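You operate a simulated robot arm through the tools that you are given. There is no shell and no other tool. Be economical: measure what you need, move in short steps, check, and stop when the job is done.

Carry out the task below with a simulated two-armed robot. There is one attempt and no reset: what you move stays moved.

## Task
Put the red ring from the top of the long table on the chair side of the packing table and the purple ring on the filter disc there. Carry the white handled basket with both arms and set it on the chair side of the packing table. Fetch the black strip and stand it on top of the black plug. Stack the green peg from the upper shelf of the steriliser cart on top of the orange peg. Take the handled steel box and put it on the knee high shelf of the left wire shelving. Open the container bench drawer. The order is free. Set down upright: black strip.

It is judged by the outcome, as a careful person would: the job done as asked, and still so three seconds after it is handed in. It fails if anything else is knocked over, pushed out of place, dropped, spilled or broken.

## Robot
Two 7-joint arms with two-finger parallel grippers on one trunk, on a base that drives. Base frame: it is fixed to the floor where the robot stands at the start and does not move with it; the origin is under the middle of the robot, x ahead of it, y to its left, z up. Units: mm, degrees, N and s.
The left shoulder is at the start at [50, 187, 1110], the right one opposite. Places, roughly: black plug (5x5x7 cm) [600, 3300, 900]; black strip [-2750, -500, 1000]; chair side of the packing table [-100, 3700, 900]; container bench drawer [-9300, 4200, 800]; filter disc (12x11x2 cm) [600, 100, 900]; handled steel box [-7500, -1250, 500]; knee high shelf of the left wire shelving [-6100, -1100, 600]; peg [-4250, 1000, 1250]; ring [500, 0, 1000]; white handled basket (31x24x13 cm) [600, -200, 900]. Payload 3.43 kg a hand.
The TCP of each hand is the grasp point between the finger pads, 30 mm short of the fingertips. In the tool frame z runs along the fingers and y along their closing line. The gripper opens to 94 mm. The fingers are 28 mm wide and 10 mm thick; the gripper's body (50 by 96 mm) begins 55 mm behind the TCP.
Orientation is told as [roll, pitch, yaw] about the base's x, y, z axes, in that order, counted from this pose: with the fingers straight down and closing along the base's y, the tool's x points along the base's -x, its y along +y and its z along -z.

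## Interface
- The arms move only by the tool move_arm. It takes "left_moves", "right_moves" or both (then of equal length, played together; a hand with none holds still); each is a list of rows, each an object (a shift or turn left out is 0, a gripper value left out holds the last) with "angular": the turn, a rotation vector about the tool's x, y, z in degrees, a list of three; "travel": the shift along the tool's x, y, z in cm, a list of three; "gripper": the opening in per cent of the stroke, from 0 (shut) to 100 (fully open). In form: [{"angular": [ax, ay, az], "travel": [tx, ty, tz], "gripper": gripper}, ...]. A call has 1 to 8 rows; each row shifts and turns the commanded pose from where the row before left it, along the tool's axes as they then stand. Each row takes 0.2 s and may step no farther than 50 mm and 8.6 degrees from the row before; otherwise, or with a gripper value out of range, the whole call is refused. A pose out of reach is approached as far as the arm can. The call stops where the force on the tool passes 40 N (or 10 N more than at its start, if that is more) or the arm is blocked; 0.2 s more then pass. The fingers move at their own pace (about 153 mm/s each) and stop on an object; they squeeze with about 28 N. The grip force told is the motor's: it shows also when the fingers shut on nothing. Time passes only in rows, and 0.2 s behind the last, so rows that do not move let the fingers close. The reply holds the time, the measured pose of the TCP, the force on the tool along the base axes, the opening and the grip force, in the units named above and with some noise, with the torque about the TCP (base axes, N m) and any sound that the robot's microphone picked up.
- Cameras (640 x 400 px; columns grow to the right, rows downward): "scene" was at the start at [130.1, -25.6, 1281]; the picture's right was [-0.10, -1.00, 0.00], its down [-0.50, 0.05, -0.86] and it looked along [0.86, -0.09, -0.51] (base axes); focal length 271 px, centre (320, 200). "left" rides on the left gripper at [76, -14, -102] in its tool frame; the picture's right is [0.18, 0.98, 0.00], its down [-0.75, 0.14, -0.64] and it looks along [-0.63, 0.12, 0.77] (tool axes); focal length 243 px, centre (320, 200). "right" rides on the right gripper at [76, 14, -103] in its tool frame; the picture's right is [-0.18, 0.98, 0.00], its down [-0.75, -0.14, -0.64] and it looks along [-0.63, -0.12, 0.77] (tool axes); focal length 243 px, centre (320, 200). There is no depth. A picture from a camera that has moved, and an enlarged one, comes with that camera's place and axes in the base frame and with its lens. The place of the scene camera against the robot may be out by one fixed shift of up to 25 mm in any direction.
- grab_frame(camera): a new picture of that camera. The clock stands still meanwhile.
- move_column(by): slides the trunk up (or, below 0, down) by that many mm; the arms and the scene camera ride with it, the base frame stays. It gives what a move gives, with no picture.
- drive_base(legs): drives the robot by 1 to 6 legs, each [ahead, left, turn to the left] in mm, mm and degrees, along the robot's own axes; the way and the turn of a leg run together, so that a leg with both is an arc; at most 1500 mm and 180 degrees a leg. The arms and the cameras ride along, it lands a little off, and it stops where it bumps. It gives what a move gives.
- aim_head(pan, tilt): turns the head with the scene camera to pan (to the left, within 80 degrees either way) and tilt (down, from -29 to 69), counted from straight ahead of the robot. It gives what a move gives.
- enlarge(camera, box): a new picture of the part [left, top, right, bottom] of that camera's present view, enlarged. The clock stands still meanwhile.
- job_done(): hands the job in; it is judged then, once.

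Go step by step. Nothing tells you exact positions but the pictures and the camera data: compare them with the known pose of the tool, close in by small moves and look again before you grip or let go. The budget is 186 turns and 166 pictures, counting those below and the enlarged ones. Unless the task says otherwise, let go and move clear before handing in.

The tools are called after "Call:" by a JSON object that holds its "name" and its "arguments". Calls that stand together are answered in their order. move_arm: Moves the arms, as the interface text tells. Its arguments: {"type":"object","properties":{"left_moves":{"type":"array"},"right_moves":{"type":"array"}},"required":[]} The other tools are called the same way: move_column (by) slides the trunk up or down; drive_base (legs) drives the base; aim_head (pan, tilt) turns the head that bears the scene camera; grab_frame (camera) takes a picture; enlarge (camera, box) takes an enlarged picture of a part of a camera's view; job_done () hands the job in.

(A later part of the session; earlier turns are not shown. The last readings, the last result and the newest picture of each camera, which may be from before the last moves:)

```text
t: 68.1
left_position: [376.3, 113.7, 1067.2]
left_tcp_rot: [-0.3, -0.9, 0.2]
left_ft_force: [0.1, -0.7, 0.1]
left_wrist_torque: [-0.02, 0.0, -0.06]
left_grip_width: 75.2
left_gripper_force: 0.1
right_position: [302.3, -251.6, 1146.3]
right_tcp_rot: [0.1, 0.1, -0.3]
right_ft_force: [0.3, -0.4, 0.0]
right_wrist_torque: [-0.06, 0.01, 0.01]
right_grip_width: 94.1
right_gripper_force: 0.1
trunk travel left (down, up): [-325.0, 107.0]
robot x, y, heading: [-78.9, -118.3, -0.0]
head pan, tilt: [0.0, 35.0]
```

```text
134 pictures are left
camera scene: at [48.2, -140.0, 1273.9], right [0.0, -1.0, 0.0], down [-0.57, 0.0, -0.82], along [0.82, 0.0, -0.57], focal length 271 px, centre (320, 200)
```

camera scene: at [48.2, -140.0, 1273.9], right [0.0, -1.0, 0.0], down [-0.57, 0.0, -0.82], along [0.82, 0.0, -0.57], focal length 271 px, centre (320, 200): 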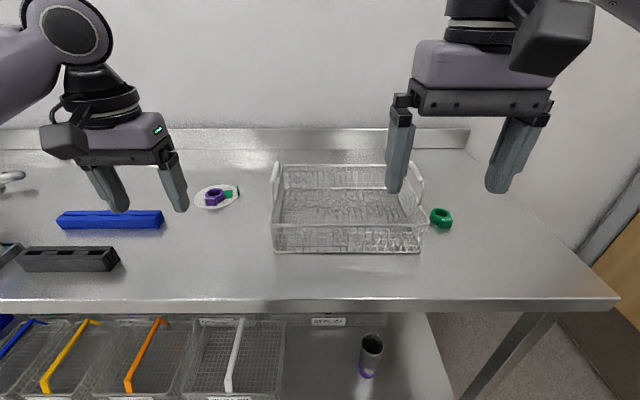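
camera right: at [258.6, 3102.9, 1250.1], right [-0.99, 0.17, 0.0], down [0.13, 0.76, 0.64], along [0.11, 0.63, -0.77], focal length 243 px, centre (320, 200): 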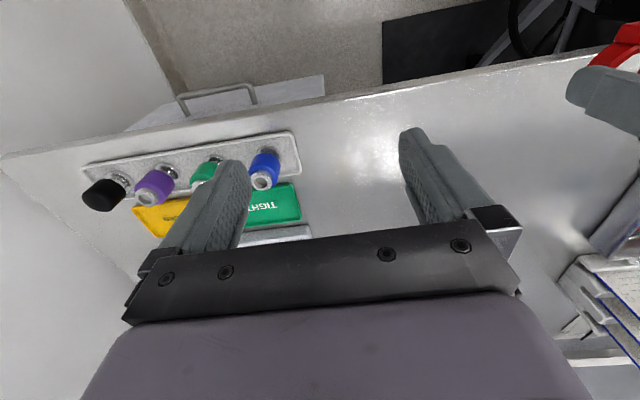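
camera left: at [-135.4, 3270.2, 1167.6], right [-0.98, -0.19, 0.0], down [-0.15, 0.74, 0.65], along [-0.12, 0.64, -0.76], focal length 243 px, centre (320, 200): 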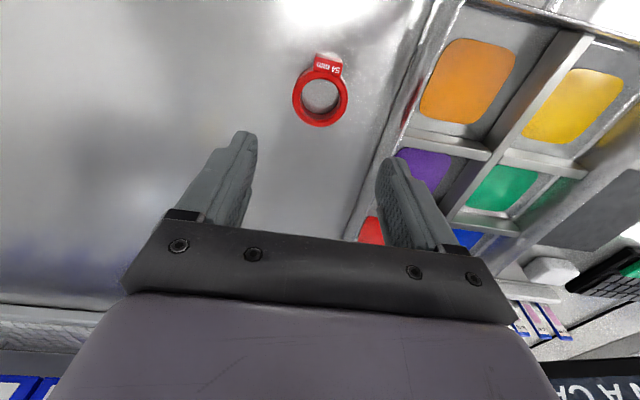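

Purple ring on the disc stays fine. I move right 65 and ahead 115 and study the basket handles.

Call:
{"name": "drive_base", "arguments": {"legs": [[115, -62, 0]]}}

Call:
{"name": "grab_frame", "arguments": {"camera": "scene"}}

Call:
{"name": "enlarge", "arguments": {"camera": "scene", "box": [220, 150, 460, 300]}}

Call:
{"name": "grab_frame", "arguments": {"camera": "left"}}

Call:
{"name": "grab_frame", "arguments": {"camera": "right"}}

```text
t: 69.4
left_position: [492.5, 49.4, 1066.9]
left_tcp_rot: [-0.3, -0.9, 0.1]
left_ft_force: [0.0, -0.2, -0.7]
left_wrist_torque: [0.0, 0.03, -0.02]
left_grip_width: 75.4
left_gripper_force: 0.0
right_position: [416.6, -315.8, 1146.6]
right_tcp_rot: [0.1, 0.2, -0.4]
right_ft_force: [0.2, 0.6, -0.7]
right_wrist_torque: [0.01, -0.03, -0.01]
right_grip_width: 94.0
right_gripper_force: 0.1
trunk travel left (down, up): [-325.0, 107.0]
robot x, y, heading: [33.4, -186.6, -0.3]
head pan, tilt: [0.0, 35.0]
```

```text
133 pictures are left
camera scene: at [163.2, -204.0, 1273.8], right [0.0, -1.0, 0.0], down [-0.57, 0.0, -0.82], along [0.82, 0.0, -0.57], focal length 271 px, centre (320, 200)
```

scene: 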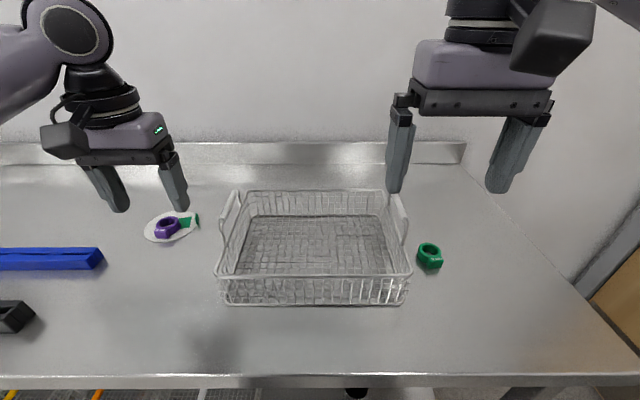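

```text
2.67 times, centred on (340, 225) of scene
camera zoom: at [163.2, -204.0, 1273.8], right [0.0, -1.0, 0.0], down [-0.57, 0.0, -0.82], along [0.82, 0.0, -0.57], focal length 722 px, centre (267, 133)
```

zoom: 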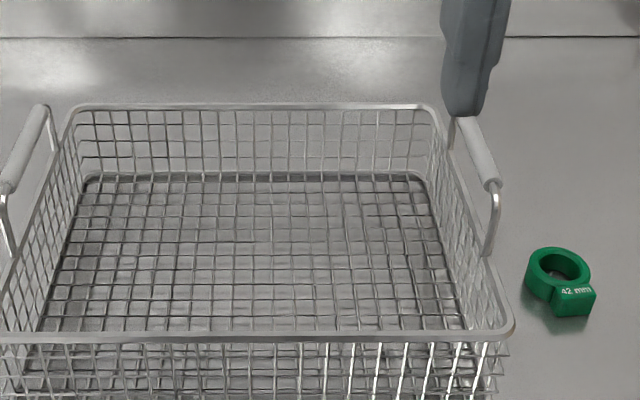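

```text
131 pictures are left
camera left: at [414.4, 34.6, 1167.2], right [-0.19, 0.98, -0.01], down [0.74, 0.14, 0.65], along [0.64, 0.12, -0.76], focal length 243 px, centre (320, 200)
```

left: 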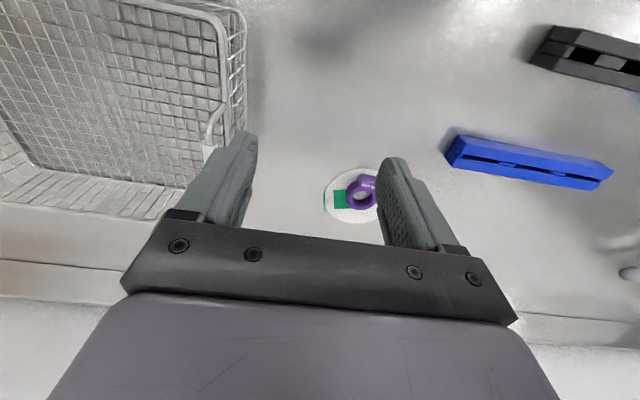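

```text
130 pictures are left
camera right: at [342.3, -301.0, 1250.0], right [0.19, 0.98, 0.0], down [0.75, -0.15, 0.64], along [0.63, -0.12, -0.77], focal length 243 px, centre (320, 200)
```

right: 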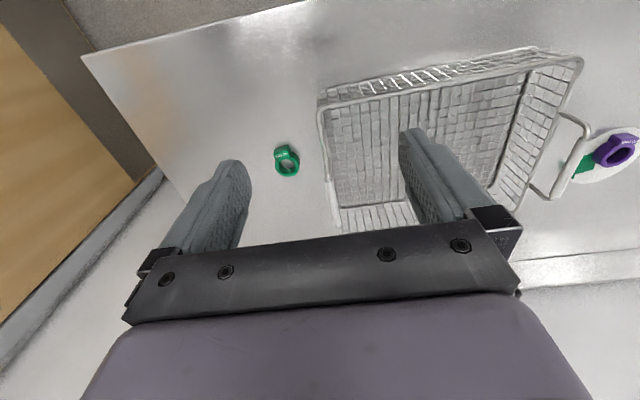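

The basket handles are bars along x at about y=-32 and y=-326, z≈1000. I move both open hands above them and look again.

Call:
{"name": "move_arm", "arguments": {"left_moves": [{"travel": [-2, -2.7, 0], "gripper": 100, "angular": [0, 0.9, 0]}, {"travel": [-2, -2.7, 0]}, {"travel": [-1.8, -2.7, 0]}, {}], "right_moves": [{"travel": [-3.3, -0.3, 1.5]}, {"travel": [-3.3, -0.3, 1.5]}, {"travel": [-3.3, -0.3, 1.5]}, {"travel": [-3.4, -0.1, 2.5]}]}}

Call:
{"name": "grab_frame", "arguments": {"camera": "left"}}

Call:
{"name": "grab_frame", "arguments": {"camera": "right"}}

Call:
{"name": "enlarge", "arguments": {"camera": "scene", "box": [200, 130, 440, 280]}}

```text
t: 70.4
left_position: [548.4, -29.8, 1067.6]
left_tcp_rot: [-0.2, 0.0, 0.1]
left_ft_force: [-0.1, -0.1, 0.1]
left_wrist_torque: [0.03, -0.01, 0.01]
left_grip_width: 94.1
left_gripper_force: 0.1
right_position: [548.6, -326.6, 1075.9]
right_tcp_rot: [0.0, 0.1, -0.3]
right_ft_force: [-0.1, -0.3, -0.5]
right_wrist_torque: [0.01, 0.01, 0.04]
right_grip_width: 94.3
right_gripper_force: 0.1
trunk travel left (down, up): [-325.0, 107.0]
robot x, y, heading: [32.2, -186.2, -0.4]
head pan, tilt: [0.0, 35.0]
```

```text
129 pictures are left
camera left: at [473.0, -45.4, 1169.8], right [-0.19, 0.98, 0.0], down [0.75, 0.15, 0.64], along [0.63, 0.12, -0.77], focal length 243 px, centre (320, 200)
```

left: 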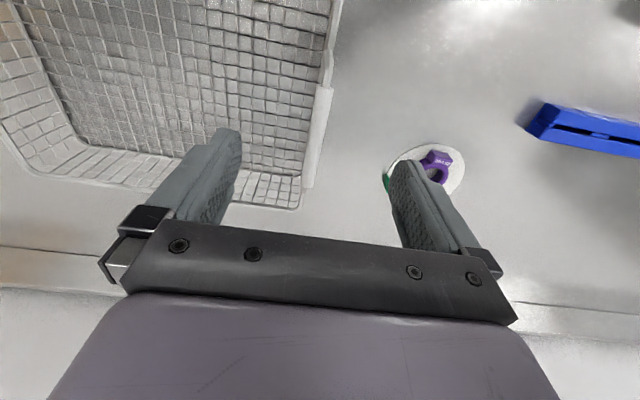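

```text
128 pictures are left
camera right: at [474.4, -311.6, 1178.9], right [0.19, 0.98, 0.0], down [0.75, -0.14, 0.64], along [0.63, -0.12, -0.77], focal length 243 px, centre (320, 200)
```

right: 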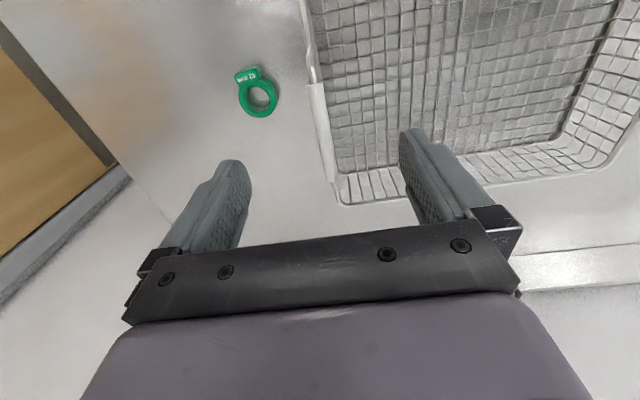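

```text
2.67 times, centred on (320, 205) of scene
camera zoom: at [162.9, -203.4, 1273.9], right [0.0, -1.0, 0.0], down [-0.57, 0.0, -0.82], along [0.82, 0.0, -0.57], focal length 722 px, centre (320, 187)
```

zoom: 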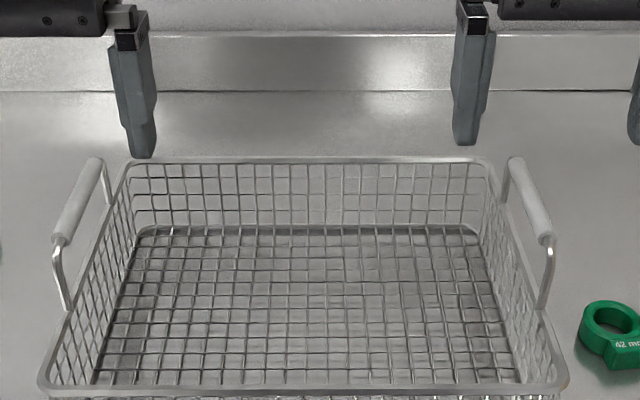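

Handle centres are (551,-32) and (551,-324) at z≈1000, above the rim. I lower both hands around them and close.

Call:
{"name": "move_arm", "arguments": {"left_moves": [{"travel": [-0.2, -0.2, 2.5]}, {"travel": [0, 0, 2]}, {"travel": [0, 0, 2]}, {}, {"gripper": 30}, {"gripper": 0}, {"gripper": 0}, {"gripper": 0}], "right_moves": [{"travel": [-0.2, 0.3, 2.5]}, {"travel": [0, 0, 2.5]}, {"travel": [0, 0, 2.4]}, {}, {"gripper": 30}, {"gripper": 0}, {"gripper": 0}, {"gripper": 0}]}}

Call:
{"name": "enlarge", "arguments": {"camera": "scene", "box": [200, 130, 440, 280]}}

```text
t: 72.2
left_position: [551.1, -32.2, 1003.9]
left_tcp_rot: [-0.2, -0.2, 0.2]
left_ft_force: [8.0, 9.2, 14.2]
left_wrist_torque: [0.05, 0.29, -0.5]
left_grip_width: 12.0
left_gripper_force: 28.1
right_position: [550.2, -324.5, 1004.1]
right_tcp_rot: [0.0, -0.1, -0.3]
right_ft_force: [2.1, -10.7, 16.1]
right_wrist_torque: [-0.07, 0.36, 0.62]
right_grip_width: 12.0
right_gripper_force: 28.2
trunk travel left (down, up): [-325.0, 107.0]
robot x, y, heading: [32.2, -185.3, -0.2]
head pan, tilt: [0.0, 35.0]
```

```text
2.67 times, centred on (320, 205) of scene
camera zoom: at [161.5, -203.8, 1274.5], right [0.0, -1.0, 0.0], down [-0.57, 0.0, -0.82], along [0.82, 0.0, -0.57], focal length 722 px, centre (320, 187)
```

zoom: 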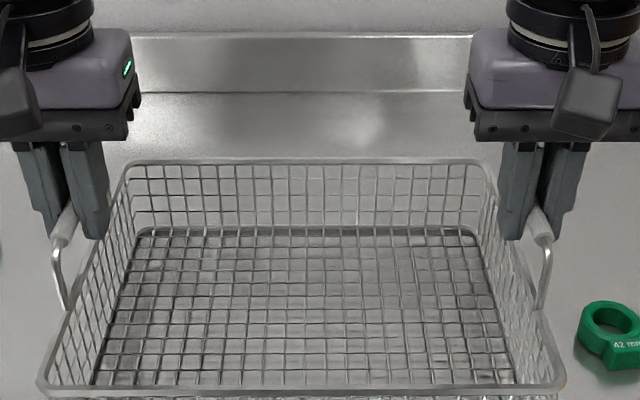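

Both handles are gripped. I lift straight up with the trunk and check.

Call:
{"name": "move_column", "arguments": {"by": 100}}

Call:
{"name": "grab_frame", "arguments": {"camera": "scene"}}

```text
t: 73.5
left_position: [552.6, -32.3, 1101.3]
left_tcp_rot: [0.0, 0.0, 0.1]
left_ft_force: [1.3, 16.6, -3.9]
left_wrist_torque: [0.16, 0.21, -0.28]
left_grip_width: 11.8
left_gripper_force: 27.7
right_position: [550.5, -323.6, 1101.1]
right_tcp_rot: [-0.2, 0.2, -0.4]
right_ft_force: [-1.2, -16.6, -2.9]
right_wrist_torque: [-0.07, -0.11, 0.62]
right_grip_width: 11.5
right_gripper_force: 28.2
trunk travel left (down, up): [-425.0, 7.0]
robot x, y, heading: [33.9, -188.2, -0.3]
head pan, tilt: [0.0, 35.0]
```

```text
125 pictures are left
camera scene: at [163.3, -203.7, 1373.8], right [0.0, -1.0, 0.0], down [-0.57, 0.0, -0.82], along [0.82, 0.0, -0.57], focal length 271 px, centre (320, 200)
```

scene: 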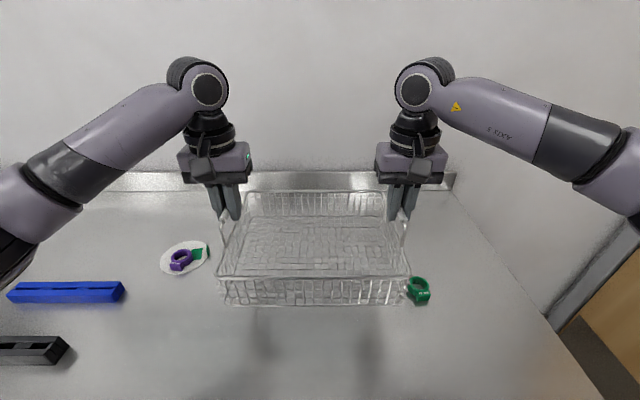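

Basket lifted level. I back off, turn left and drive toward the packing table.

Call:
{"name": "drive_base", "arguments": {"legs": [[-560, 0, 0], [0, 0, 90.3], [1400, 0, 0], [1200, -580, 0]]}}

Call:
{"name": "grab_frame", "arguments": {"camera": "scene"}}

```text
t: 93.0
left_position: [-23.6, 2839.8, 1102.9]
left_tcp_rot: [-0.1, 0.1, 89.4]
left_ft_force: [-19.6, 0.6, -2.6]
left_wrist_torque: [0.0, 0.17, -0.26]
left_grip_width: 11.6
left_gripper_force: 28.0
right_position: [266.3, 2831.7, 1102.6]
right_tcp_rot: [-0.2, 0.2, 88.8]
right_ft_force: [19.9, -1.3, -3.6]
right_wrist_torque: [-0.01, -0.16, 0.37]
right_grip_width: 11.5
right_gripper_force: 27.9
trunk travel left (down, up): [-425.0, 7.0]
robot x, y, heading: [124.6, 2316.1, 88.7]
head pan, tilt: [0.0, 35.0]
```

```text
124 pictures are left
camera scene: at [106.8, 2449.1, 1373.8], right [1.0, -0.02, 0.0], down [-0.01, -0.57, -0.82], along [0.02, 0.82, -0.57], focal length 271 px, centre (320, 200)
```

scene: 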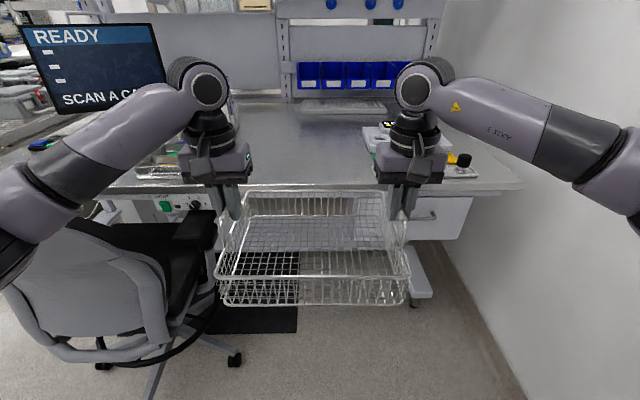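

Chair is clear to the left. I align and drive up to the table.

Call:
{"name": "drive_base", "arguments": {"legs": [[0, 49, 1.3], [520, 0, 0]]}}

Call:
{"name": "grab_frame", "arguments": {"camera": "scene"}}

```text
t: 96.5
left_position: [-87.1, 3358.3, 1101.7]
left_tcp_rot: [-0.2, 0.2, 90.5]
left_ft_force: [-2.5, 0.3, -2.9]
left_wrist_torque: [-0.01, 0.03, -0.25]
left_grip_width: 11.5
left_gripper_force: 27.8
right_position: [205.6, 3358.9, 1101.2]
right_tcp_rot: [-0.1, 0.2, 89.9]
right_ft_force: [1.9, -0.7, -3.1]
right_wrist_torque: [-0.03, -0.06, 0.33]
right_grip_width: 11.8
right_gripper_force: 28.1
trunk travel left (down, up): [-425.0, 7.0]
robot x, y, heading: [73.4, 2839.9, 89.9]
head pan, tilt: [0.0, 35.0]
```

```text
123 pictures are left
camera scene: at [53.0, 2971.9, 1373.8], right [1.0, 0.0, 0.0], down [0.0, -0.57, -0.82], along [0.0, 0.82, -0.57], focal length 271 px, centre (320, 200)
```

scene: 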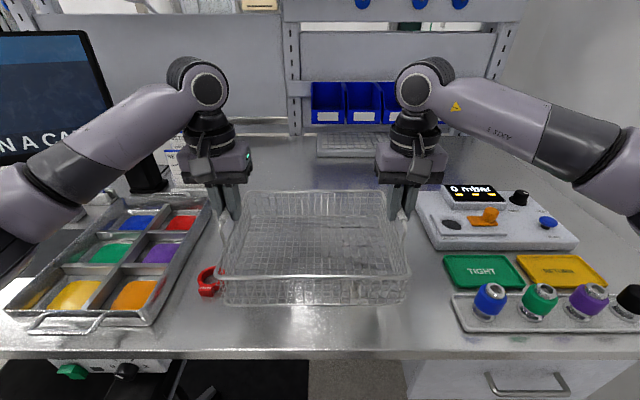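

Good alignment beside the ring. I advance 80 mm and lower most of the way.

Call:
{"name": "drive_base", "arguments": {"legs": [[80, -8, 0]]}}

Call:
{"name": "move_column", "arguments": {"by": -62}}

Call:
{"name": "grab_frame", "arguments": {"camera": "scene"}}

```text
t: 97.6
left_position: [-79.9, 3440.3, 1101.3]
left_tcp_rot: [-0.3, 0.0, 90.6]
left_ft_force: [0.0, 1.1, -3.5]
left_wrist_torque: [-0.07, 0.0, -0.25]
left_grip_width: 11.6
left_gripper_force: 27.9
right_position: [213.1, 3440.7, 1100.8]
right_tcp_rot: [-0.1, 0.4, 90.0]
right_ft_force: [1.6, 0.0, -3.1]
right_wrist_torque: [-0.04, -0.01, 0.34]
right_grip_width: 11.7
right_gripper_force: 27.7
trunk travel left (down, up): [-425.0, 7.0]
robot x, y, heading: [75.8, 2926.5, 90.2]
head pan, tilt: [0.0, 35.0]
```

```text
t: 98.6
left_position: [-78.6, 3440.7, 1040.0]
left_tcp_rot: [-0.1, 0.1, 90.6]
left_ft_force: [-1.3, -0.7, -3.3]
left_wrist_torque: [-0.04, 0.01, -0.3]
left_grip_width: 11.5
left_gripper_force: 28.2
right_position: [212.9, 3439.8, 1041.1]
right_tcp_rot: [-0.2, 0.1, 90.0]
right_ft_force: [-0.1, 0.6, -3.4]
right_wrist_torque: [0.01, -0.03, 0.29]
right_grip_width: 11.8
right_gripper_force: 28.8
trunk travel left (down, up): [-363.0, 69.0]
robot x, y, heading: [78.2, 2923.4, 90.1]
head pan, tilt: [0.0, 35.0]
```

```text
122 pictures are left
camera scene: at [60.7, 3053.4, 1311.9], right [1.0, 0.0, 0.0], down [0.0, -0.57, -0.82], along [0.0, 0.82, -0.57], focal length 271 px, centre (320, 200)
```

scene: 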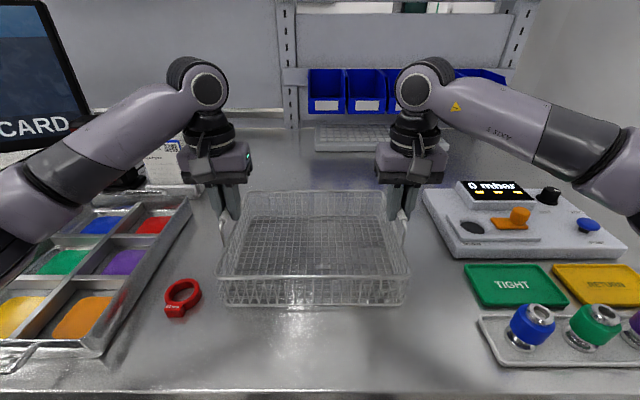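

Call:
{"name": "move_column", "arguments": {"by": -8}}

```text
t: 99.2
left_position: [-79.1, 3440.8, 1035.6]
left_tcp_rot: [-0.4, -0.3, 90.5]
left_ft_force: [-1.6, 5.6, 11.2]
left_wrist_torque: [-0.44, 0.02, -0.27]
left_grip_width: 11.6
left_gripper_force: 28.4
right_position: [212.9, 3439.3, 1035.6]
right_tcp_rot: [0.0, -0.1, 90.1]
right_ft_force: [1.3, 4.6, 13.7]
right_wrist_torque: [-0.42, -0.02, 0.37]
right_grip_width: 11.6
right_gripper_force: 28.2
trunk travel left (down, up): [-355.0, 77.0]
robot x, y, heading: [76.9, 2922.7, 90.1]
head pan, tilt: [0.0, 35.0]
```

The basket rests on the table. I open both hands partly and rise with the trunk.

Call:
{"name": "move_arm", "arguments": {"left_moves": [{"gripper": 45}, {"gripper": 45}], "right_moves": [{"gripper": 45}, {"gripper": 45}]}}

Call:
{"name": "move_column", "arguments": {"by": 75}}

Call:
{"name": "grab_frame", "arguments": {"camera": "scene"}}

```text
t: 99.8
left_position: [-79.1, 3438.6, 1031.9]
left_tcp_rot: [-0.1, 0.2, 90.6]
left_ft_force: [0.6, 0.0, 0.2]
left_wrist_torque: [0.0, 0.01, 0.01]
left_grip_width: 42.4
left_gripper_force: 0.2
right_position: [213.4, 3439.8, 1032.2]
right_tcp_rot: [-0.2, 0.2, 90.0]
right_ft_force: [-0.5, 0.6, -0.9]
right_wrist_torque: [0.02, -0.03, 0.01]
right_grip_width: 42.4
right_gripper_force: 0.0
trunk travel left (down, up): [-355.0, 77.0]
robot x, y, heading: [80.0, 2925.9, 90.4]
head pan, tilt: [0.0, 35.0]
```

```text
t: 100.9
left_position: [-78.7, 3439.6, 1106.7]
left_tcp_rot: [-0.1, 0.0, 90.6]
left_ft_force: [-0.2, 0.9, -0.8]
left_wrist_torque: [-0.02, 0.0, 0.02]
left_grip_width: 42.4
left_gripper_force: 0.0
right_position: [212.9, 3439.6, 1106.6]
right_tcp_rot: [-0.2, 0.2, 89.9]
right_ft_force: [0.2, -0.1, -0.4]
right_wrist_torque: [-0.01, -0.06, -0.02]
right_grip_width: 41.9
right_gripper_force: 0.0
trunk travel left (down, up): [-430.0, 2.0]
robot x, y, heading: [77.4, 2923.3, 90.3]
head pan, tilt: [0.0, 35.0]
```

```text
121 pictures are left
camera scene: at [60.7, 3053.3, 1378.9], right [1.0, 0.0, 0.0], down [0.0, -0.57, -0.82], along [0.0, 0.82, -0.57], focal length 271 px, centre (320, 200)
```

scene: 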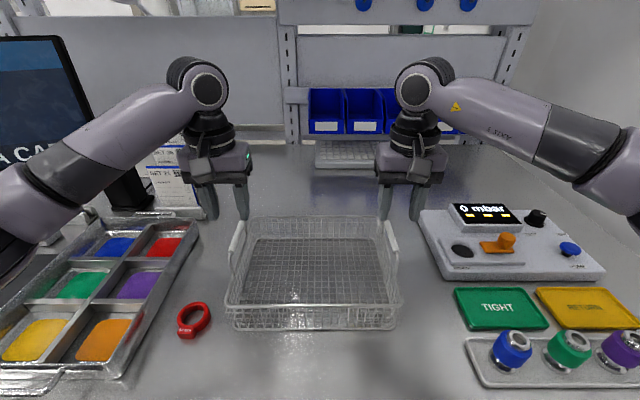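

Basket is set down properly. Next the black strip near (-2750,-500): I retract the arms, back out to open floor, face -x and look.

Call:
{"name": "move_arm", "arguments": {"left_moves": [{"travel": [4.5, 0, 0], "gripper": 100}, {"travel": [4.5, 0, 0]}, {"travel": [4.5, 0, 0]}], "right_moves": [{"travel": [4.5, 0, 0], "gripper": 100}, {"travel": [4.5, 0, 0]}, {"travel": [4.5, 0, 0]}]}}

Call:
{"name": "drive_base", "arguments": {"legs": [[-1300, 350, 0], [-600, 200, 0], [0, 0, 90]]}}

Call:
{"name": "aim_head", "arguments": {"pan": 0, "tilt": 12}}

Call:
{"name": "grab_frame", "arguments": {"camera": "scene"}}

Call:
{"name": "aim_head", "arguments": {"pan": 45, "tilt": 12}}

Call:
{"name": "grab_frame", "arguments": {"camera": "scene"}}

```text
t: 101.7
left_position: [-78.6, 3302.0, 1111.3]
left_tcp_rot: [0.0, 0.0, 90.6]
left_ft_force: [-0.2, -0.8, 0.2]
left_wrist_torque: [-0.01, -0.01, -0.01]
left_grip_width: 94.1
left_gripper_force: 0.2
right_position: [214.1, 3304.9, 1109.3]
right_tcp_rot: [-0.2, 0.0, 89.8]
right_ft_force: [1.2, 0.0, -0.1]
right_wrist_torque: [0.02, -0.04, -0.02]
right_grip_width: 94.0
right_gripper_force: 0.1
trunk travel left (down, up): [-430.0, 2.0]
robot x, y, heading: [80.7, 2926.8, 89.9]
head pan, tilt: [0.0, 35.0]
```

```text
t: 115.5
left_position: [-892.4, 866.4, 1110.5]
left_tcp_rot: [-0.1, -0.1, 179.8]
left_ft_force: [0.3, 0.9, 0.3]
left_wrist_torque: [0.01, 0.01, -0.01]
left_grip_width: 94.1
left_gripper_force: 0.0
right_position: [-889.3, 1158.2, 1107.7]
right_tcp_rot: [-0.1, 0.2, 179.2]
right_ft_force: [0.3, 0.5, 1.1]
right_wrist_torque: [-0.05, 0.01, 0.03]
right_grip_width: 93.9
right_gripper_force: 0.2
trunk travel left (down, up): [-430.0, 2.0]
robot x, y, heading: [-508.5, 1018.0, 179.3]
head pan, tilt: [0.0, 35.0]
```

```text
t: 116.4
left_position: [-891.5, 867.0, 1111.5]
left_tcp_rot: [-0.2, 0.0, 179.8]
left_ft_force: [-0.5, -0.4, 0.5]
left_wrist_torque: [0.01, -0.02, -0.02]
left_grip_width: 93.7
left_gripper_force: 0.0
right_position: [-888.6, 1157.5, 1107.6]
right_tcp_rot: [-0.3, 0.2, 179.2]
right_ft_force: [-0.2, 0.3, -0.3]
right_wrist_torque: [0.0, -0.02, 0.0]
right_grip_width: 93.9
right_gripper_force: 0.0
trunk travel left (down, up): [-430.0, 2.0]
robot x, y, heading: [-508.1, 1018.4, 179.2]
head pan, tilt: [0.0, 12.0]
```

```text
120 pictures are left
camera scene: at [-678.7, 1003.3, 1415.7], right [0.01, 1.0, 0.0], down [0.21, 0.0, -0.98], along [-0.98, 0.01, -0.21], focal length 271 px, centre (320, 200)
```

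scene: 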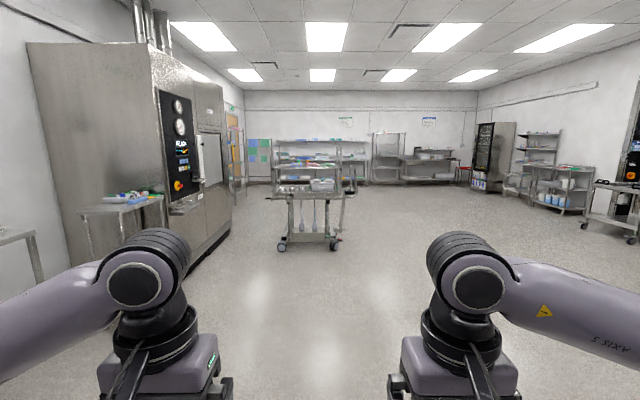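

```text
t: 117.5
left_position: [-892.0, 866.4, 1109.6]
left_tcp_rot: [-0.1, 0.0, 179.9]
left_ft_force: [-0.1, 0.1, 0.8]
left_wrist_torque: [-0.02, 0.01, 0.02]
left_grip_width: 94.0
left_gripper_force: 0.1
right_position: [-889.4, 1158.0, 1108.1]
right_tcp_rot: [-0.2, 0.2, 179.2]
right_ft_force: [-0.1, 0.1, -0.3]
right_wrist_torque: [0.01, -0.01, 0.0]
right_grip_width: 93.9
right_gripper_force: 0.1
trunk travel left (down, up): [-430.0, 2.0]
robot x, y, heading: [-507.9, 1015.4, 179.3]
head pan, tilt: [45.0, 12.0]
```

```text
119 pictures are left
camera scene: at [-652.2, 937.1, 1415.8], right [-0.7, 0.72, 0.0], down [0.15, 0.15, -0.98], along [-0.7, -0.68, -0.21], focal length 271 px, centre (320, 200)
```

scene: 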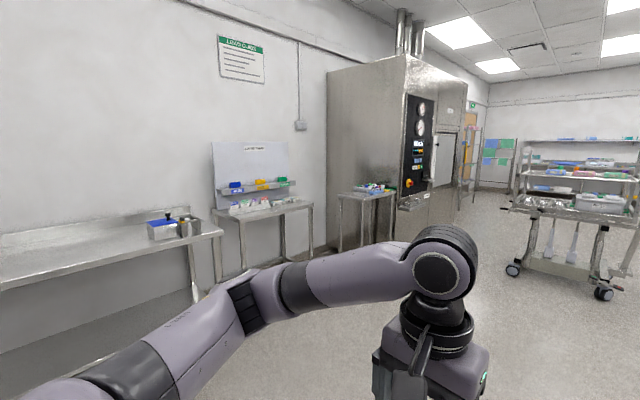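

I see the autoclave with a small side table near (-3000,-500), and the cart around (-4250,1000). I drive toward the side table and face it (-y).

Call:
{"name": "drive_base", "arguments": {"legs": [[1200, 100, 0], [1000, 100, 0], [0, 0, 90]]}}

Call:
{"name": "aim_head", "arguments": {"pan": 0, "tilt": 25}}

Call:
{"name": "grab_frame", "arguments": {"camera": "scene"}}

```text
t: 132.4
left_position: [-2577.9, 413.2, 1110.7]
left_tcp_rot: [-0.1, 0.0, -88.1]
left_ft_force: [0.5, 0.8, 0.2]
left_wrist_torque: [0.0, -0.02, -0.03]
left_grip_width: 94.1
left_gripper_force: 0.0
right_position: [-2868.2, 405.2, 1106.0]
right_tcp_rot: [-0.1, 0.2, -88.6]
right_ft_force: [-0.1, -0.6, -0.1]
right_wrist_torque: [-0.04, 0.0, 0.02]
right_grip_width: 93.8
right_gripper_force: 0.1
trunk travel left (down, up): [-430.0, 2.0]
robot x, y, heading: [-2743.5, 789.6, -88.4]
head pan, tilt: [45.0, 12.0]
```

```text
t: 133.6
left_position: [-2578.3, 413.5, 1111.0]
left_tcp_rot: [-0.1, -0.1, -88.1]
left_ft_force: [0.0, 0.6, 0.5]
left_wrist_torque: [0.01, 0.0, -0.03]
left_grip_width: 93.9
left_gripper_force: 0.2
right_position: [-2867.8, 405.8, 1106.8]
right_tcp_rot: [-0.1, 0.2, -88.6]
right_ft_force: [-1.1, -0.3, -0.8]
right_wrist_torque: [-0.03, 0.03, 0.01]
right_grip_width: 93.8
right_gripper_force: 0.0
trunk travel left (down, up): [-430.0, 2.0]
robot x, y, heading: [-2745.2, 792.1, -88.2]
head pan, tilt: [0.0, 25.0]
```

```text
118 pictures are left
camera scene: at [-2757.9, 622.9, 1394.7], right [-1.0, -0.03, 0.0], down [-0.01, 0.42, -0.91], along [0.02, -0.91, -0.42], focal length 271 px, centre (320, 200)
```

scene: 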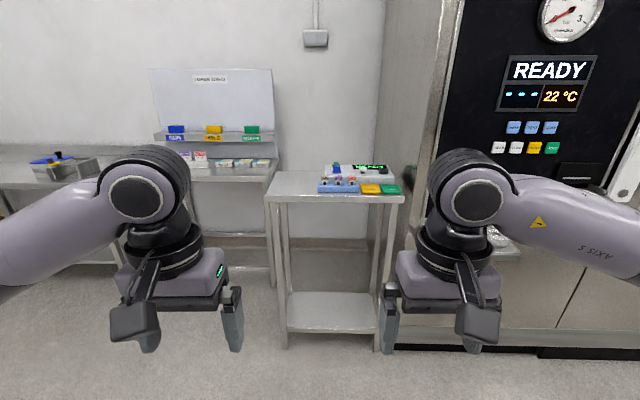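

The small table is straight ahead with coloured items on it. I drive closer and look.

Call:
{"name": "drive_base", "arguments": {"legs": [[780, 0, -1.8]]}}

Call:
{"name": "aim_head", "arguments": {"pan": 0, "tilt": 35}}

Call:
{"name": "grab_frame", "arguments": {"camera": "scene"}}

Call:
{"name": "enlarge", "arguments": {"camera": "scene", "box": [220, 130, 420, 255]}}

```text
t: 137.7
left_position: [-2600.7, -366.3, 1113.1]
left_tcp_rot: [-0.1, -0.2, -91.5]
left_ft_force: [0.0, -0.7, -0.8]
left_wrist_torque: [-0.01, -0.02, 0.03]
left_grip_width: 94.0
left_gripper_force: 0.1
right_position: [-2892.7, -354.8, 1106.1]
right_tcp_rot: [-0.3, 0.3, -91.6]
right_ft_force: [0.3, -0.3, 0.3]
right_wrist_torque: [0.01, -0.01, 0.01]
right_grip_width: 94.2
right_gripper_force: 0.0
trunk travel left (down, up): [-430.0, 2.0]
robot x, y, heading: [-2744.5, 14.7, -91.9]
head pan, tilt: [0.0, 25.0]
stopped in leg 1: the robot was blocked; the commanded pose is now the measured one
```

```text
t: 138.4
left_position: [-2600.5, -365.5, 1112.1]
left_tcp_rot: [-0.1, -0.3, -91.4]
left_ft_force: [0.4, -0.6, 0.5]
left_wrist_torque: [0.0, -0.01, -0.02]
left_grip_width: 94.1
left_gripper_force: 0.0
right_position: [-2892.3, -354.8, 1106.5]
right_tcp_rot: [-0.4, 0.3, -91.7]
right_ft_force: [-0.2, 0.9, -0.5]
right_wrist_torque: [-0.03, 0.01, -0.03]
right_grip_width: 93.9
right_gripper_force: 0.0
trunk travel left (down, up): [-430.0, 2.0]
robot x, y, heading: [-2743.9, 16.0, -92.2]
head pan, tilt: [0.0, 35.0]
```

```text
117 pictures are left
camera scene: at [-2767.3, -141.4, 1379.7], right [-1.0, 0.03, 0.0], down [0.02, 0.57, -0.82], along [-0.03, -0.82, -0.57], focal length 271 px, centre (320, 200)
```

scene: 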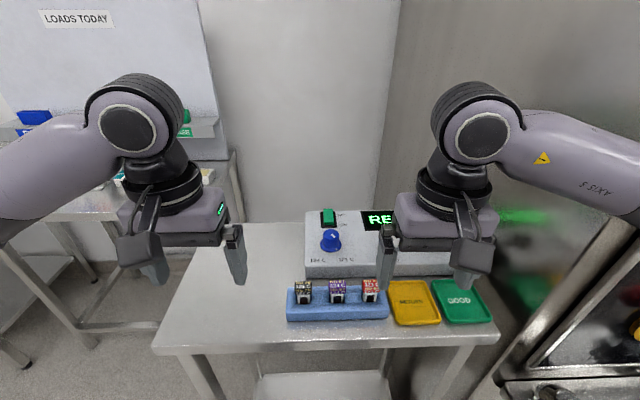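

```text
3.20 times, centred on (320, 192) of scene
camera zoom: at [-2767.3, -141.4, 1379.7], right [-1.0, 0.03, 0.0], down [0.02, 0.57, -0.82], along [-0.03, -0.82, -0.57], focal length 866 px, centre (320, 224)
```

zoom: 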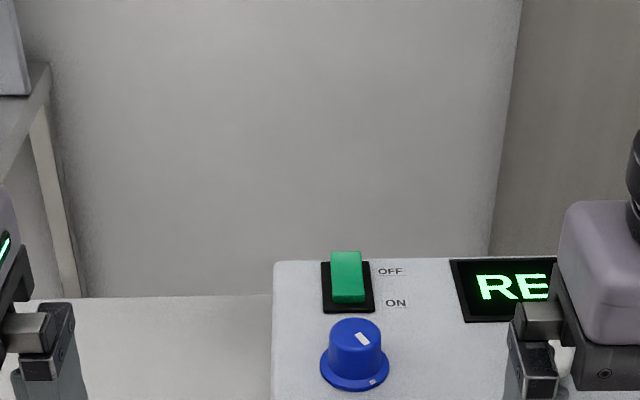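

The blue rack holds three small strips (black, purple, red). I zoom in.

Call:
{"name": "enlarge", "arguments": {"camera": "scene", "box": [270, 260, 400, 340]}}

Call:
{"name": "grab_frame", "arguments": {"camera": "left"}}

Call:
{"name": "grab_frame", "arguments": {"camera": "right"}}

```text
4.92 times, centred on (335, 300) of scene
camera zoom: at [-2767.3, -141.4, 1379.7], right [-1.0, 0.03, 0.0], down [0.02, 0.57, -0.82], along [-0.03, -0.82, -0.57], focal length 1332 px, centre (246, -292)
```

zoom: 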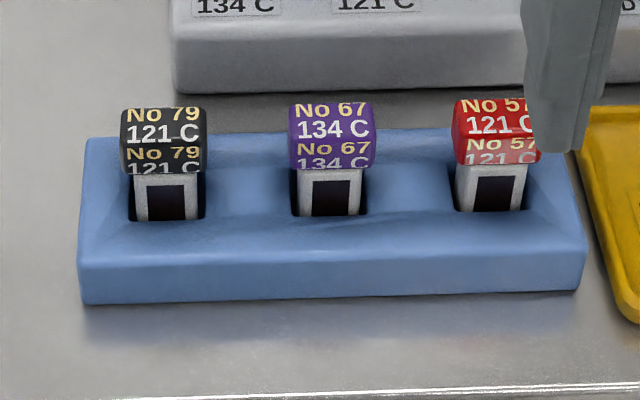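

```text
114 pictures are left
camera left: at [-2612.7, -289.8, 1214.4], right [0.99, 0.16, 0.0], down [0.12, -0.75, 0.65], along [0.1, -0.64, -0.76], focal length 243 px, centre (320, 200)
```

left: 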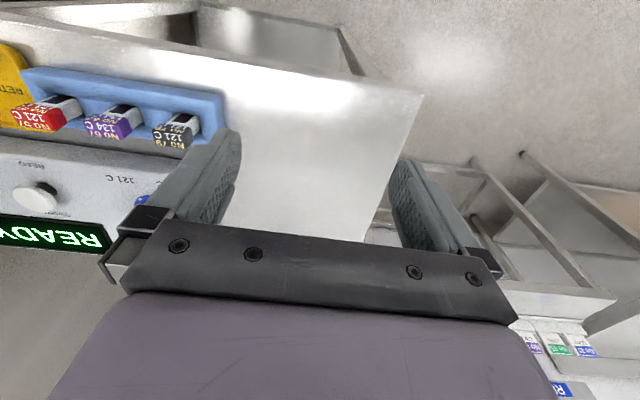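

```text
113 pictures are left
camera right: at [-2874.5, -279.2, 1209.5], right [0.98, -0.21, -0.01], down [-0.16, -0.75, 0.64], along [-0.14, -0.62, -0.77], focal length 243 px, centre (320, 200)
```

right: 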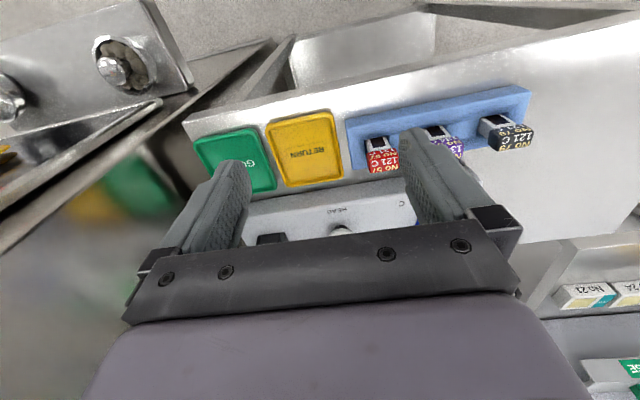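

The black strip's cap is at about (-2728,-407,999). I zoom in to decide the grip direction.

Call:
{"name": "enlarge", "arguments": {"camera": "left", "box": [20, 60, 240, 200]}}

Call:
{"name": "enlarge", "arguments": {"camera": "right", "box": [440, 80, 560, 170]}}

```text
2.86 times, centred on (130, 130) of left
camera zoom: at [-2612.7, -289.8, 1214.4], right [0.99, 0.16, 0.0], down [0.12, -0.75, 0.65], along [0.1, -0.64, -0.76], focal length 693 px, centre (863, 400)
```

zoom: 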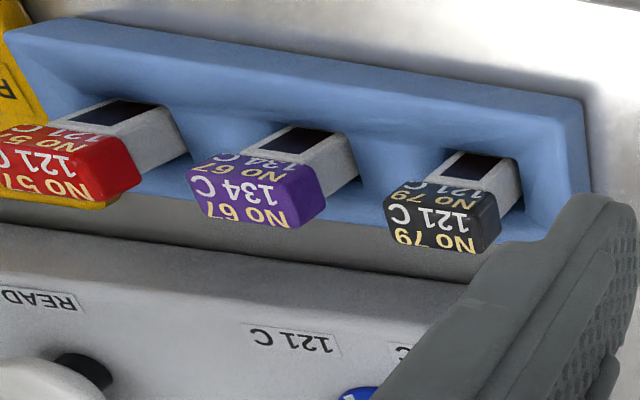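

```text
4.44 times, centred on (500, 125) of right
camera zoom: at [-2874.5, -279.2, 1209.5], right [0.98, -0.21, -0.01], down [-0.16, -0.75, 0.64], along [-0.14, -0.62, -0.77], focal length 1078 px, centre (-480, 533)
```

zoom: 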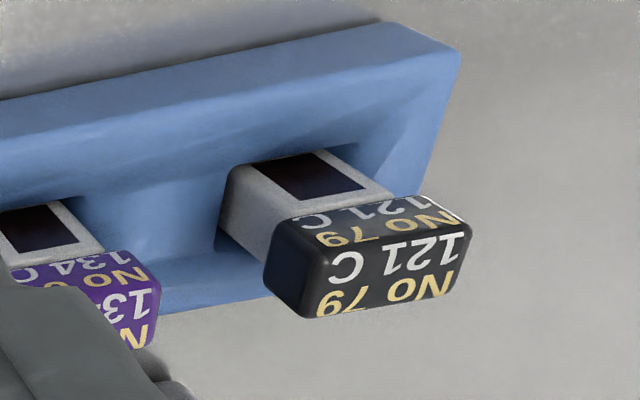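

The cap is about 28 mm (x) by 17 mm (y), so I'll pinch it along y with the right hand. I shift the base left and rotate the right hand 90°.

Call:
{"name": "drive_base", "arguments": {"legs": [[0, 150, 2]]}}

Call:
{"name": "move_arm", "arguments": {"right_moves": [{"angular": [0, 0, 8.5]}, {"angular": [0, 0, 8.5]}, {"angular": [0, 0, 8.5]}, {"angular": [0, 0, 8.5]}, {"angular": [0, 0, 8.5]}, {"angular": [0, 0, 8.5]}, {"angular": [0, 0, 8.5]}, {"angular": [0, 0, 8.5]}]}}

Call:
{"name": "move_arm", "arguments": {"right_moves": [{"angular": [0, 0, 8.5]}, {"angular": [0, 0, 8.5]}, {"angular": [0, 0, 5], "gripper": 60}]}}

Call:
{"name": "grab_frame", "arguments": {"camera": "right"}}

```text
t: 139.8
left_position: [-2437.5, -366.7, 1109.7]
left_tcp_rot: [-0.2, 0.0, -89.4]
left_ft_force: [0.8, -0.8, -0.1]
left_wrist_torque: [0.02, 0.05, 0.0]
left_grip_width: 94.0
left_gripper_force: 0.0
right_position: [-2728.7, -367.1, 1104.8]
right_tcp_rot: [-0.3, 0.6, -89.6]
right_ft_force: [0.0, -0.1, -0.3]
right_wrist_torque: [-0.02, 0.05, -0.01]
right_grip_width: 94.0
right_gripper_force: 0.0
trunk travel left (down, up): [-430.0, 2.0]
robot x, y, heading: [-2595.9, 14.2, -89.9]
head pan, tilt: [0.0, 35.0]
```

```text
t: 141.6
left_position: [-2438.1, -366.5, 1110.6]
left_tcp_rot: [0.0, -0.1, -89.4]
left_ft_force: [0.0, 0.2, 0.1]
left_wrist_torque: [0.02, 0.01, 0.0]
left_grip_width: 94.1
left_gripper_force: 0.0
right_position: [-2729.6, -365.9, 1103.8]
right_tcp_rot: [-0.7, -0.1, -157.7]
right_ft_force: [-0.1, 0.4, 0.6]
right_wrist_torque: [0.0, 0.0, -0.03]
right_grip_width: 94.0
right_gripper_force: 0.1
trunk travel left (down, up): [-430.0, 2.0]
robot x, y, heading: [-2597.5, 12.5, -89.7]
head pan, tilt: [0.0, 35.0]
```

```text
t: 142.4
left_position: [-2438.3, -366.6, 1111.0]
left_tcp_rot: [0.0, 0.0, -89.4]
left_ft_force: [-0.3, -0.9, -0.1]
left_wrist_torque: [-0.01, -0.02, 0.0]
left_grip_width: 93.9
left_gripper_force: 0.0
right_position: [-2729.7, -366.0, 1103.0]
right_tcp_rot: [-0.6, -0.4, -179.7]
right_ft_force: [-0.7, -0.3, 0.2]
right_wrist_torque: [0.01, -0.02, 0.01]
right_grip_width: 56.1
right_gripper_force: 0.0
trunk travel left (down, up): [-430.0, 2.0]
robot x, y, heading: [-2593.9, 14.3, -89.9]
head pan, tilt: [0.0, 35.0]
```

```text
110 pictures are left
camera right: at [-2652.3, -381.9, 1206.2], right [-0.18, -0.98, -0.01], down [-0.75, 0.13, 0.65], along [-0.64, 0.12, -0.76], focal length 243 px, centre (320, 200)
```

right: 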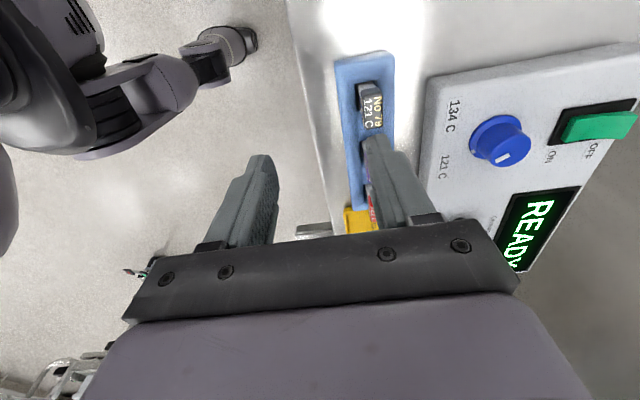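

Cap seen at about (-2730,-408). I move over it and partly down, then check.

Call:
{"name": "move_arm", "arguments": {"right_moves": [{"travel": [0, 4.2, 0], "angular": [0.6, -0.4, 0]}, {"travel": [0, 0, 3]}, {"travel": [0, 0, 2.7]}]}}

Call:
{"name": "grab_frame", "arguments": {"camera": "right"}}

Call:
{"name": "enlarge", "arguments": {"camera": "scene", "box": [310, 200, 500, 320]}}

```text
t: 143.2
left_position: [-2437.1, -366.4, 1109.5]
left_tcp_rot: [0.0, 0.1, -89.5]
left_ft_force: [-0.2, -0.9, -0.8]
left_wrist_torque: [0.02, -0.01, 0.01]
left_grip_width: 93.9
left_gripper_force: 0.1
right_position: [-2731.2, -407.6, 1049.1]
right_tcp_rot: [-1.2, -0.9, -179.6]
right_ft_force: [-0.3, 0.0, 0.3]
right_wrist_torque: [0.0, 0.01, 0.04]
right_grip_width: 56.2
right_gripper_force: 0.0
trunk travel left (down, up): [-430.0, 2.0]
robot x, y, heading: [-2596.9, 15.1, -89.8]
head pan, tilt: [0.0, 35.0]
```

```text
109 pictures are left
camera right: at [-2653.1, -423.9, 1150.5], right [-0.18, -0.98, -0.02], down [-0.75, 0.12, 0.65], along [-0.64, 0.13, -0.76], focal length 243 px, centre (320, 200)
```

right: 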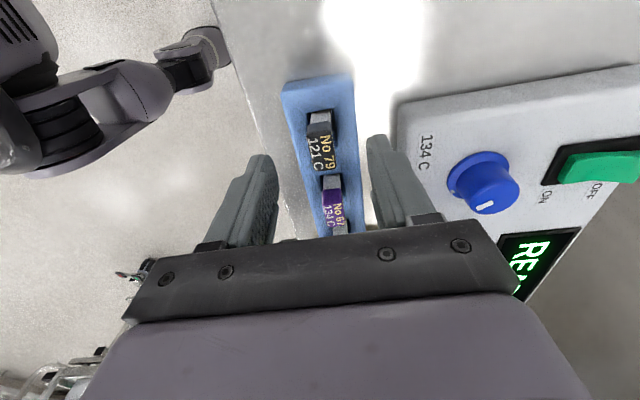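

```text
3.33 times, centred on (405, 260) of scene
camera zoom: at [-2613.4, -149.3, 1378.9], right [-1.0, 0.0, 0.0], down [0.0, 0.57, -0.82], along [0.0, -0.82, -0.57], focal length 902 px, centre (37, 0)
```

zoom: 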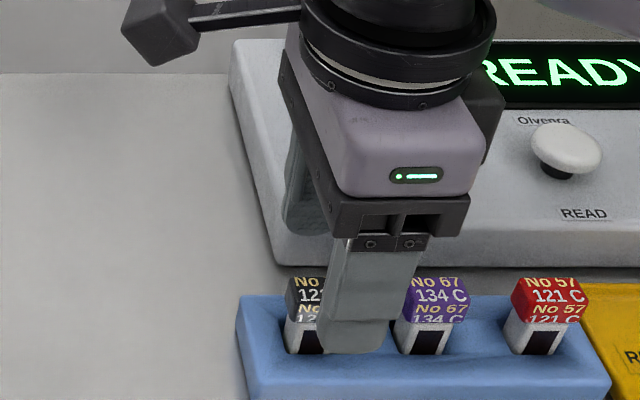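

I level the hand, lower to cap height and pinch.

Call:
{"name": "move_arm", "arguments": {"right_moves": [{"travel": [-0.15, 0, 1.5], "angular": [-1.2, 0.9, 0]}, {"travel": [0, 0, 1.9]}, {}, {"gripper": 30}, {"gripper": 0}, {"gripper": 0}]}}

Call:
{"name": "grab_frame", "arguments": {"camera": "right"}}

Call:
{"name": "enlarge", "arguments": {"camera": "scene", "box": [310, 200, 500, 320]}}

```text
t: 144.6
left_position: [-2436.5, -367.0, 1111.5]
left_tcp_rot: [0.1, -0.1, -89.3]
left_ft_force: [-0.2, -1.0, 1.0]
left_wrist_torque: [-0.03, 0.01, -0.04]
left_grip_width: 94.0
left_gripper_force: 0.1
right_position: [-2732.8, -408.7, 1012.1]
right_tcp_rot: [0.0, 0.0, -179.6]
right_ft_force: [-0.2, 0.2, 0.0]
right_wrist_torque: [0.02, 0.01, -0.03]
right_grip_width: 19.4
right_gripper_force: 28.0
trunk travel left (down, up): [-430.0, 2.0]
robot x, y, heading: [-2595.7, 16.1, -89.8]
head pan, tilt: [0.0, 35.0]
```

```text
107 pictures are left
camera right: at [-2656.7, -422.6, 1115.3], right [-0.18, -0.98, 0.0], down [-0.76, 0.14, 0.64], along [-0.63, 0.11, -0.77], focal length 243 px, centre (320, 200)
```

right: 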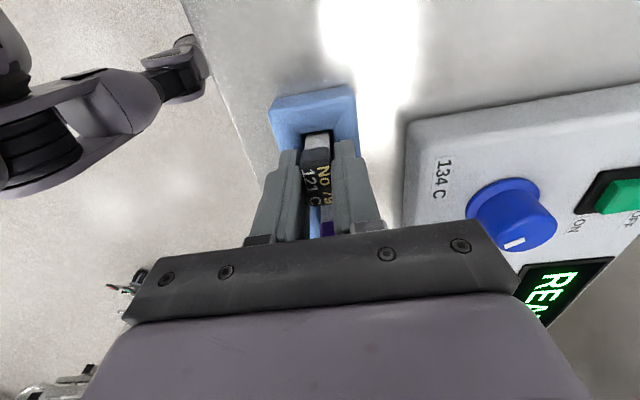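

```text
3.33 times, centred on (405, 260) of scene
camera zoom: at [-2613.4, -149.1, 1378.9], right [-1.0, 0.0, 0.0], down [0.0, 0.57, -0.82], along [0.0, -0.82, -0.57], focal length 902 px, centre (37, 0)
```

zoom: 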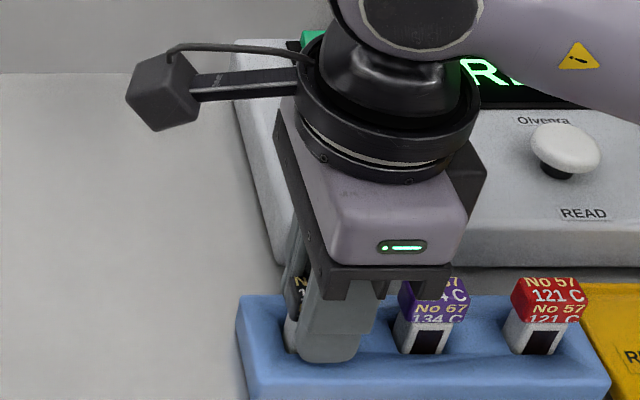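

Cap gripped (19 mm). I pull it straight up out of the slot and look.

Call:
{"name": "move_arm", "arguments": {"right_moves": [{"travel": [0, 0, -1.5]}, {"travel": [0, 0, -2]}, {"travel": [0, 0, -2]}, {"travel": [0, 0, -2]}, {"travel": [0, 0, -2]}]}}

Call:
{"name": "enlarge", "arguments": {"camera": "scene", "box": [310, 160, 500, 280]}}

Call:
{"name": "grab_frame", "arguments": {"camera": "right"}}

```text
t: 145.8
left_position: [-2437.6, -366.3, 1110.5]
left_tcp_rot: [0.0, 0.1, -89.5]
left_ft_force: [0.3, 0.5, 0.6]
left_wrist_torque: [0.02, 0.01, -0.02]
left_grip_width: 94.0
left_gripper_force: 0.1
right_position: [-2730.2, -407.2, 1106.2]
right_tcp_rot: [0.0, 0.0, -179.6]
right_ft_force: [-0.3, -0.4, -1.2]
right_wrist_torque: [0.0, 0.03, -0.03]
right_grip_width: 19.0
right_gripper_force: 27.6
trunk travel left (down, up): [-430.0, 2.0]
robot x, y, heading: [-2595.8, 12.1, -89.9]
head pan, tilt: [0.0, 35.0]
```

```text
3.33 times, centred on (405, 220) of scene
camera zoom: at [-2613.3, -149.0, 1378.9], right [-1.0, 0.0, 0.0], down [0.0, 0.57, -0.82], along [0.0, -0.82, -0.57], focal length 902 px, centre (37, 133)
```

zoom: 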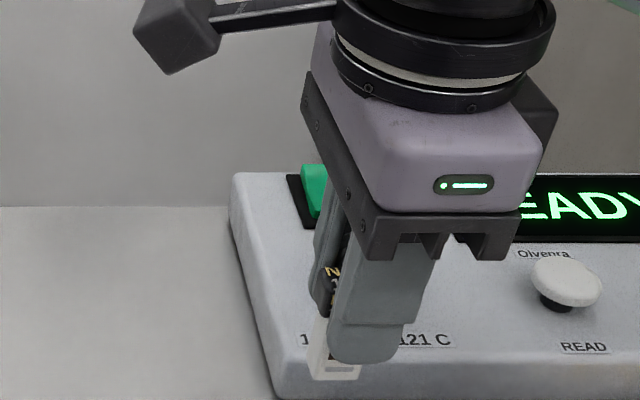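

```text
104 pictures are left
camera right: at [-2653.9, -421.7, 1210.9], right [-0.18, -0.98, 0.0], down [-0.76, 0.14, 0.64], along [-0.63, 0.11, -0.77], focal length 243 px, centre (320, 200)
```

right: 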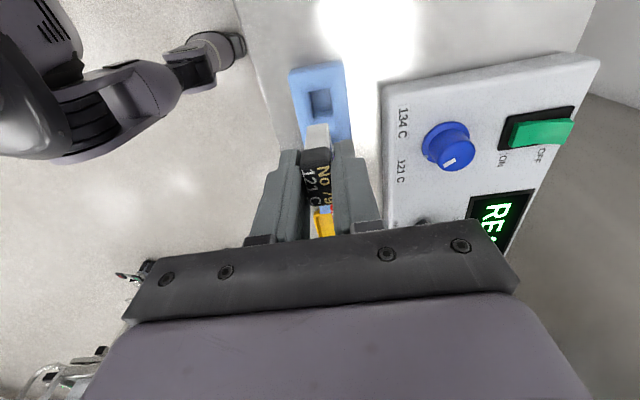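

The strip is out and held upright. I drive back to the packing table with it.

Call:
{"name": "drive_base", "arguments": {"legs": [[-600, 0, 0], [0, 0, 90], [1250, 300, 0], [1250, 300, 0], [0, 0, 90], [1100, -250, 0]]}}

Call:
{"name": "aim_head", "arguments": {"pan": -25, "tilt": 30}}

Call:
{"name": "grab_frame", "arguments": {"camera": "scene"}}

```text
t: 174.2
left_position: [-23.5, 2739.3, 1112.3]
left_tcp_rot: [-0.1, 0.1, 88.5]
left_ft_force: [-0.3, 0.0, -0.3]
left_wrist_torque: [-0.01, 0.03, 0.0]
left_grip_width: 94.0
left_gripper_force: 0.0
right_position: [270.1, 2772.1, 1107.5]
right_tcp_rot: [0.0, 0.0, -1.6]
right_ft_force: [-0.2, 0.1, 0.4]
right_wrist_torque: [0.06, 0.01, 0.01]
right_grip_width: 19.2
right_gripper_force: 28.3
trunk travel left (down, up): [-430.0, 2.0]
robot x, y, heading: [121.0, 2354.2, 88.4]
head pan, tilt: [0.0, 35.0]
```

```text
t: 175.1
left_position: [-22.0, 2739.4, 1110.8]
left_tcp_rot: [0.1, 0.0, 88.6]
left_ft_force: [0.1, 0.3, -0.7]
left_wrist_torque: [0.02, 0.01, -0.01]
left_grip_width: 94.2
left_gripper_force: 0.1
right_position: [271.8, 2771.9, 1107.7]
right_tcp_rot: [0.0, 0.1, -1.7]
right_ft_force: [0.5, 0.5, 0.2]
right_wrist_torque: [0.03, 0.0, -0.01]
right_grip_width: 19.0
right_gripper_force: 28.7
trunk travel left (down, up): [-430.0, 2.0]
robot x, y, heading: [122.5, 2352.2, 88.3]
head pan, tilt: [-25.0, 30.0]
```

```text
103 pictures are left
camera scene: at [146.4, 2476.2, 1386.7], right [0.89, -0.45, 0.0], down [-0.23, -0.45, -0.87], along [0.39, 0.77, -0.5], focal length 271 px, centre (320, 200)
```

scene: 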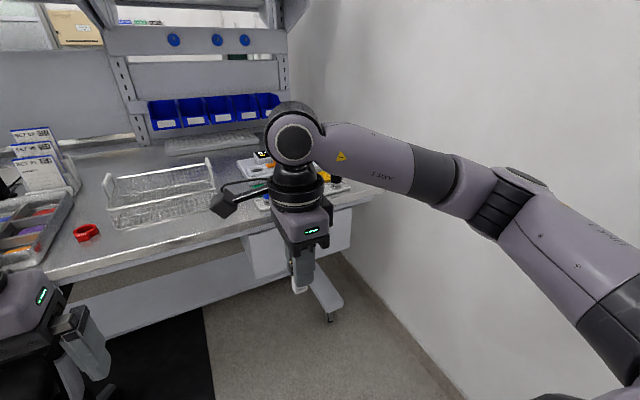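

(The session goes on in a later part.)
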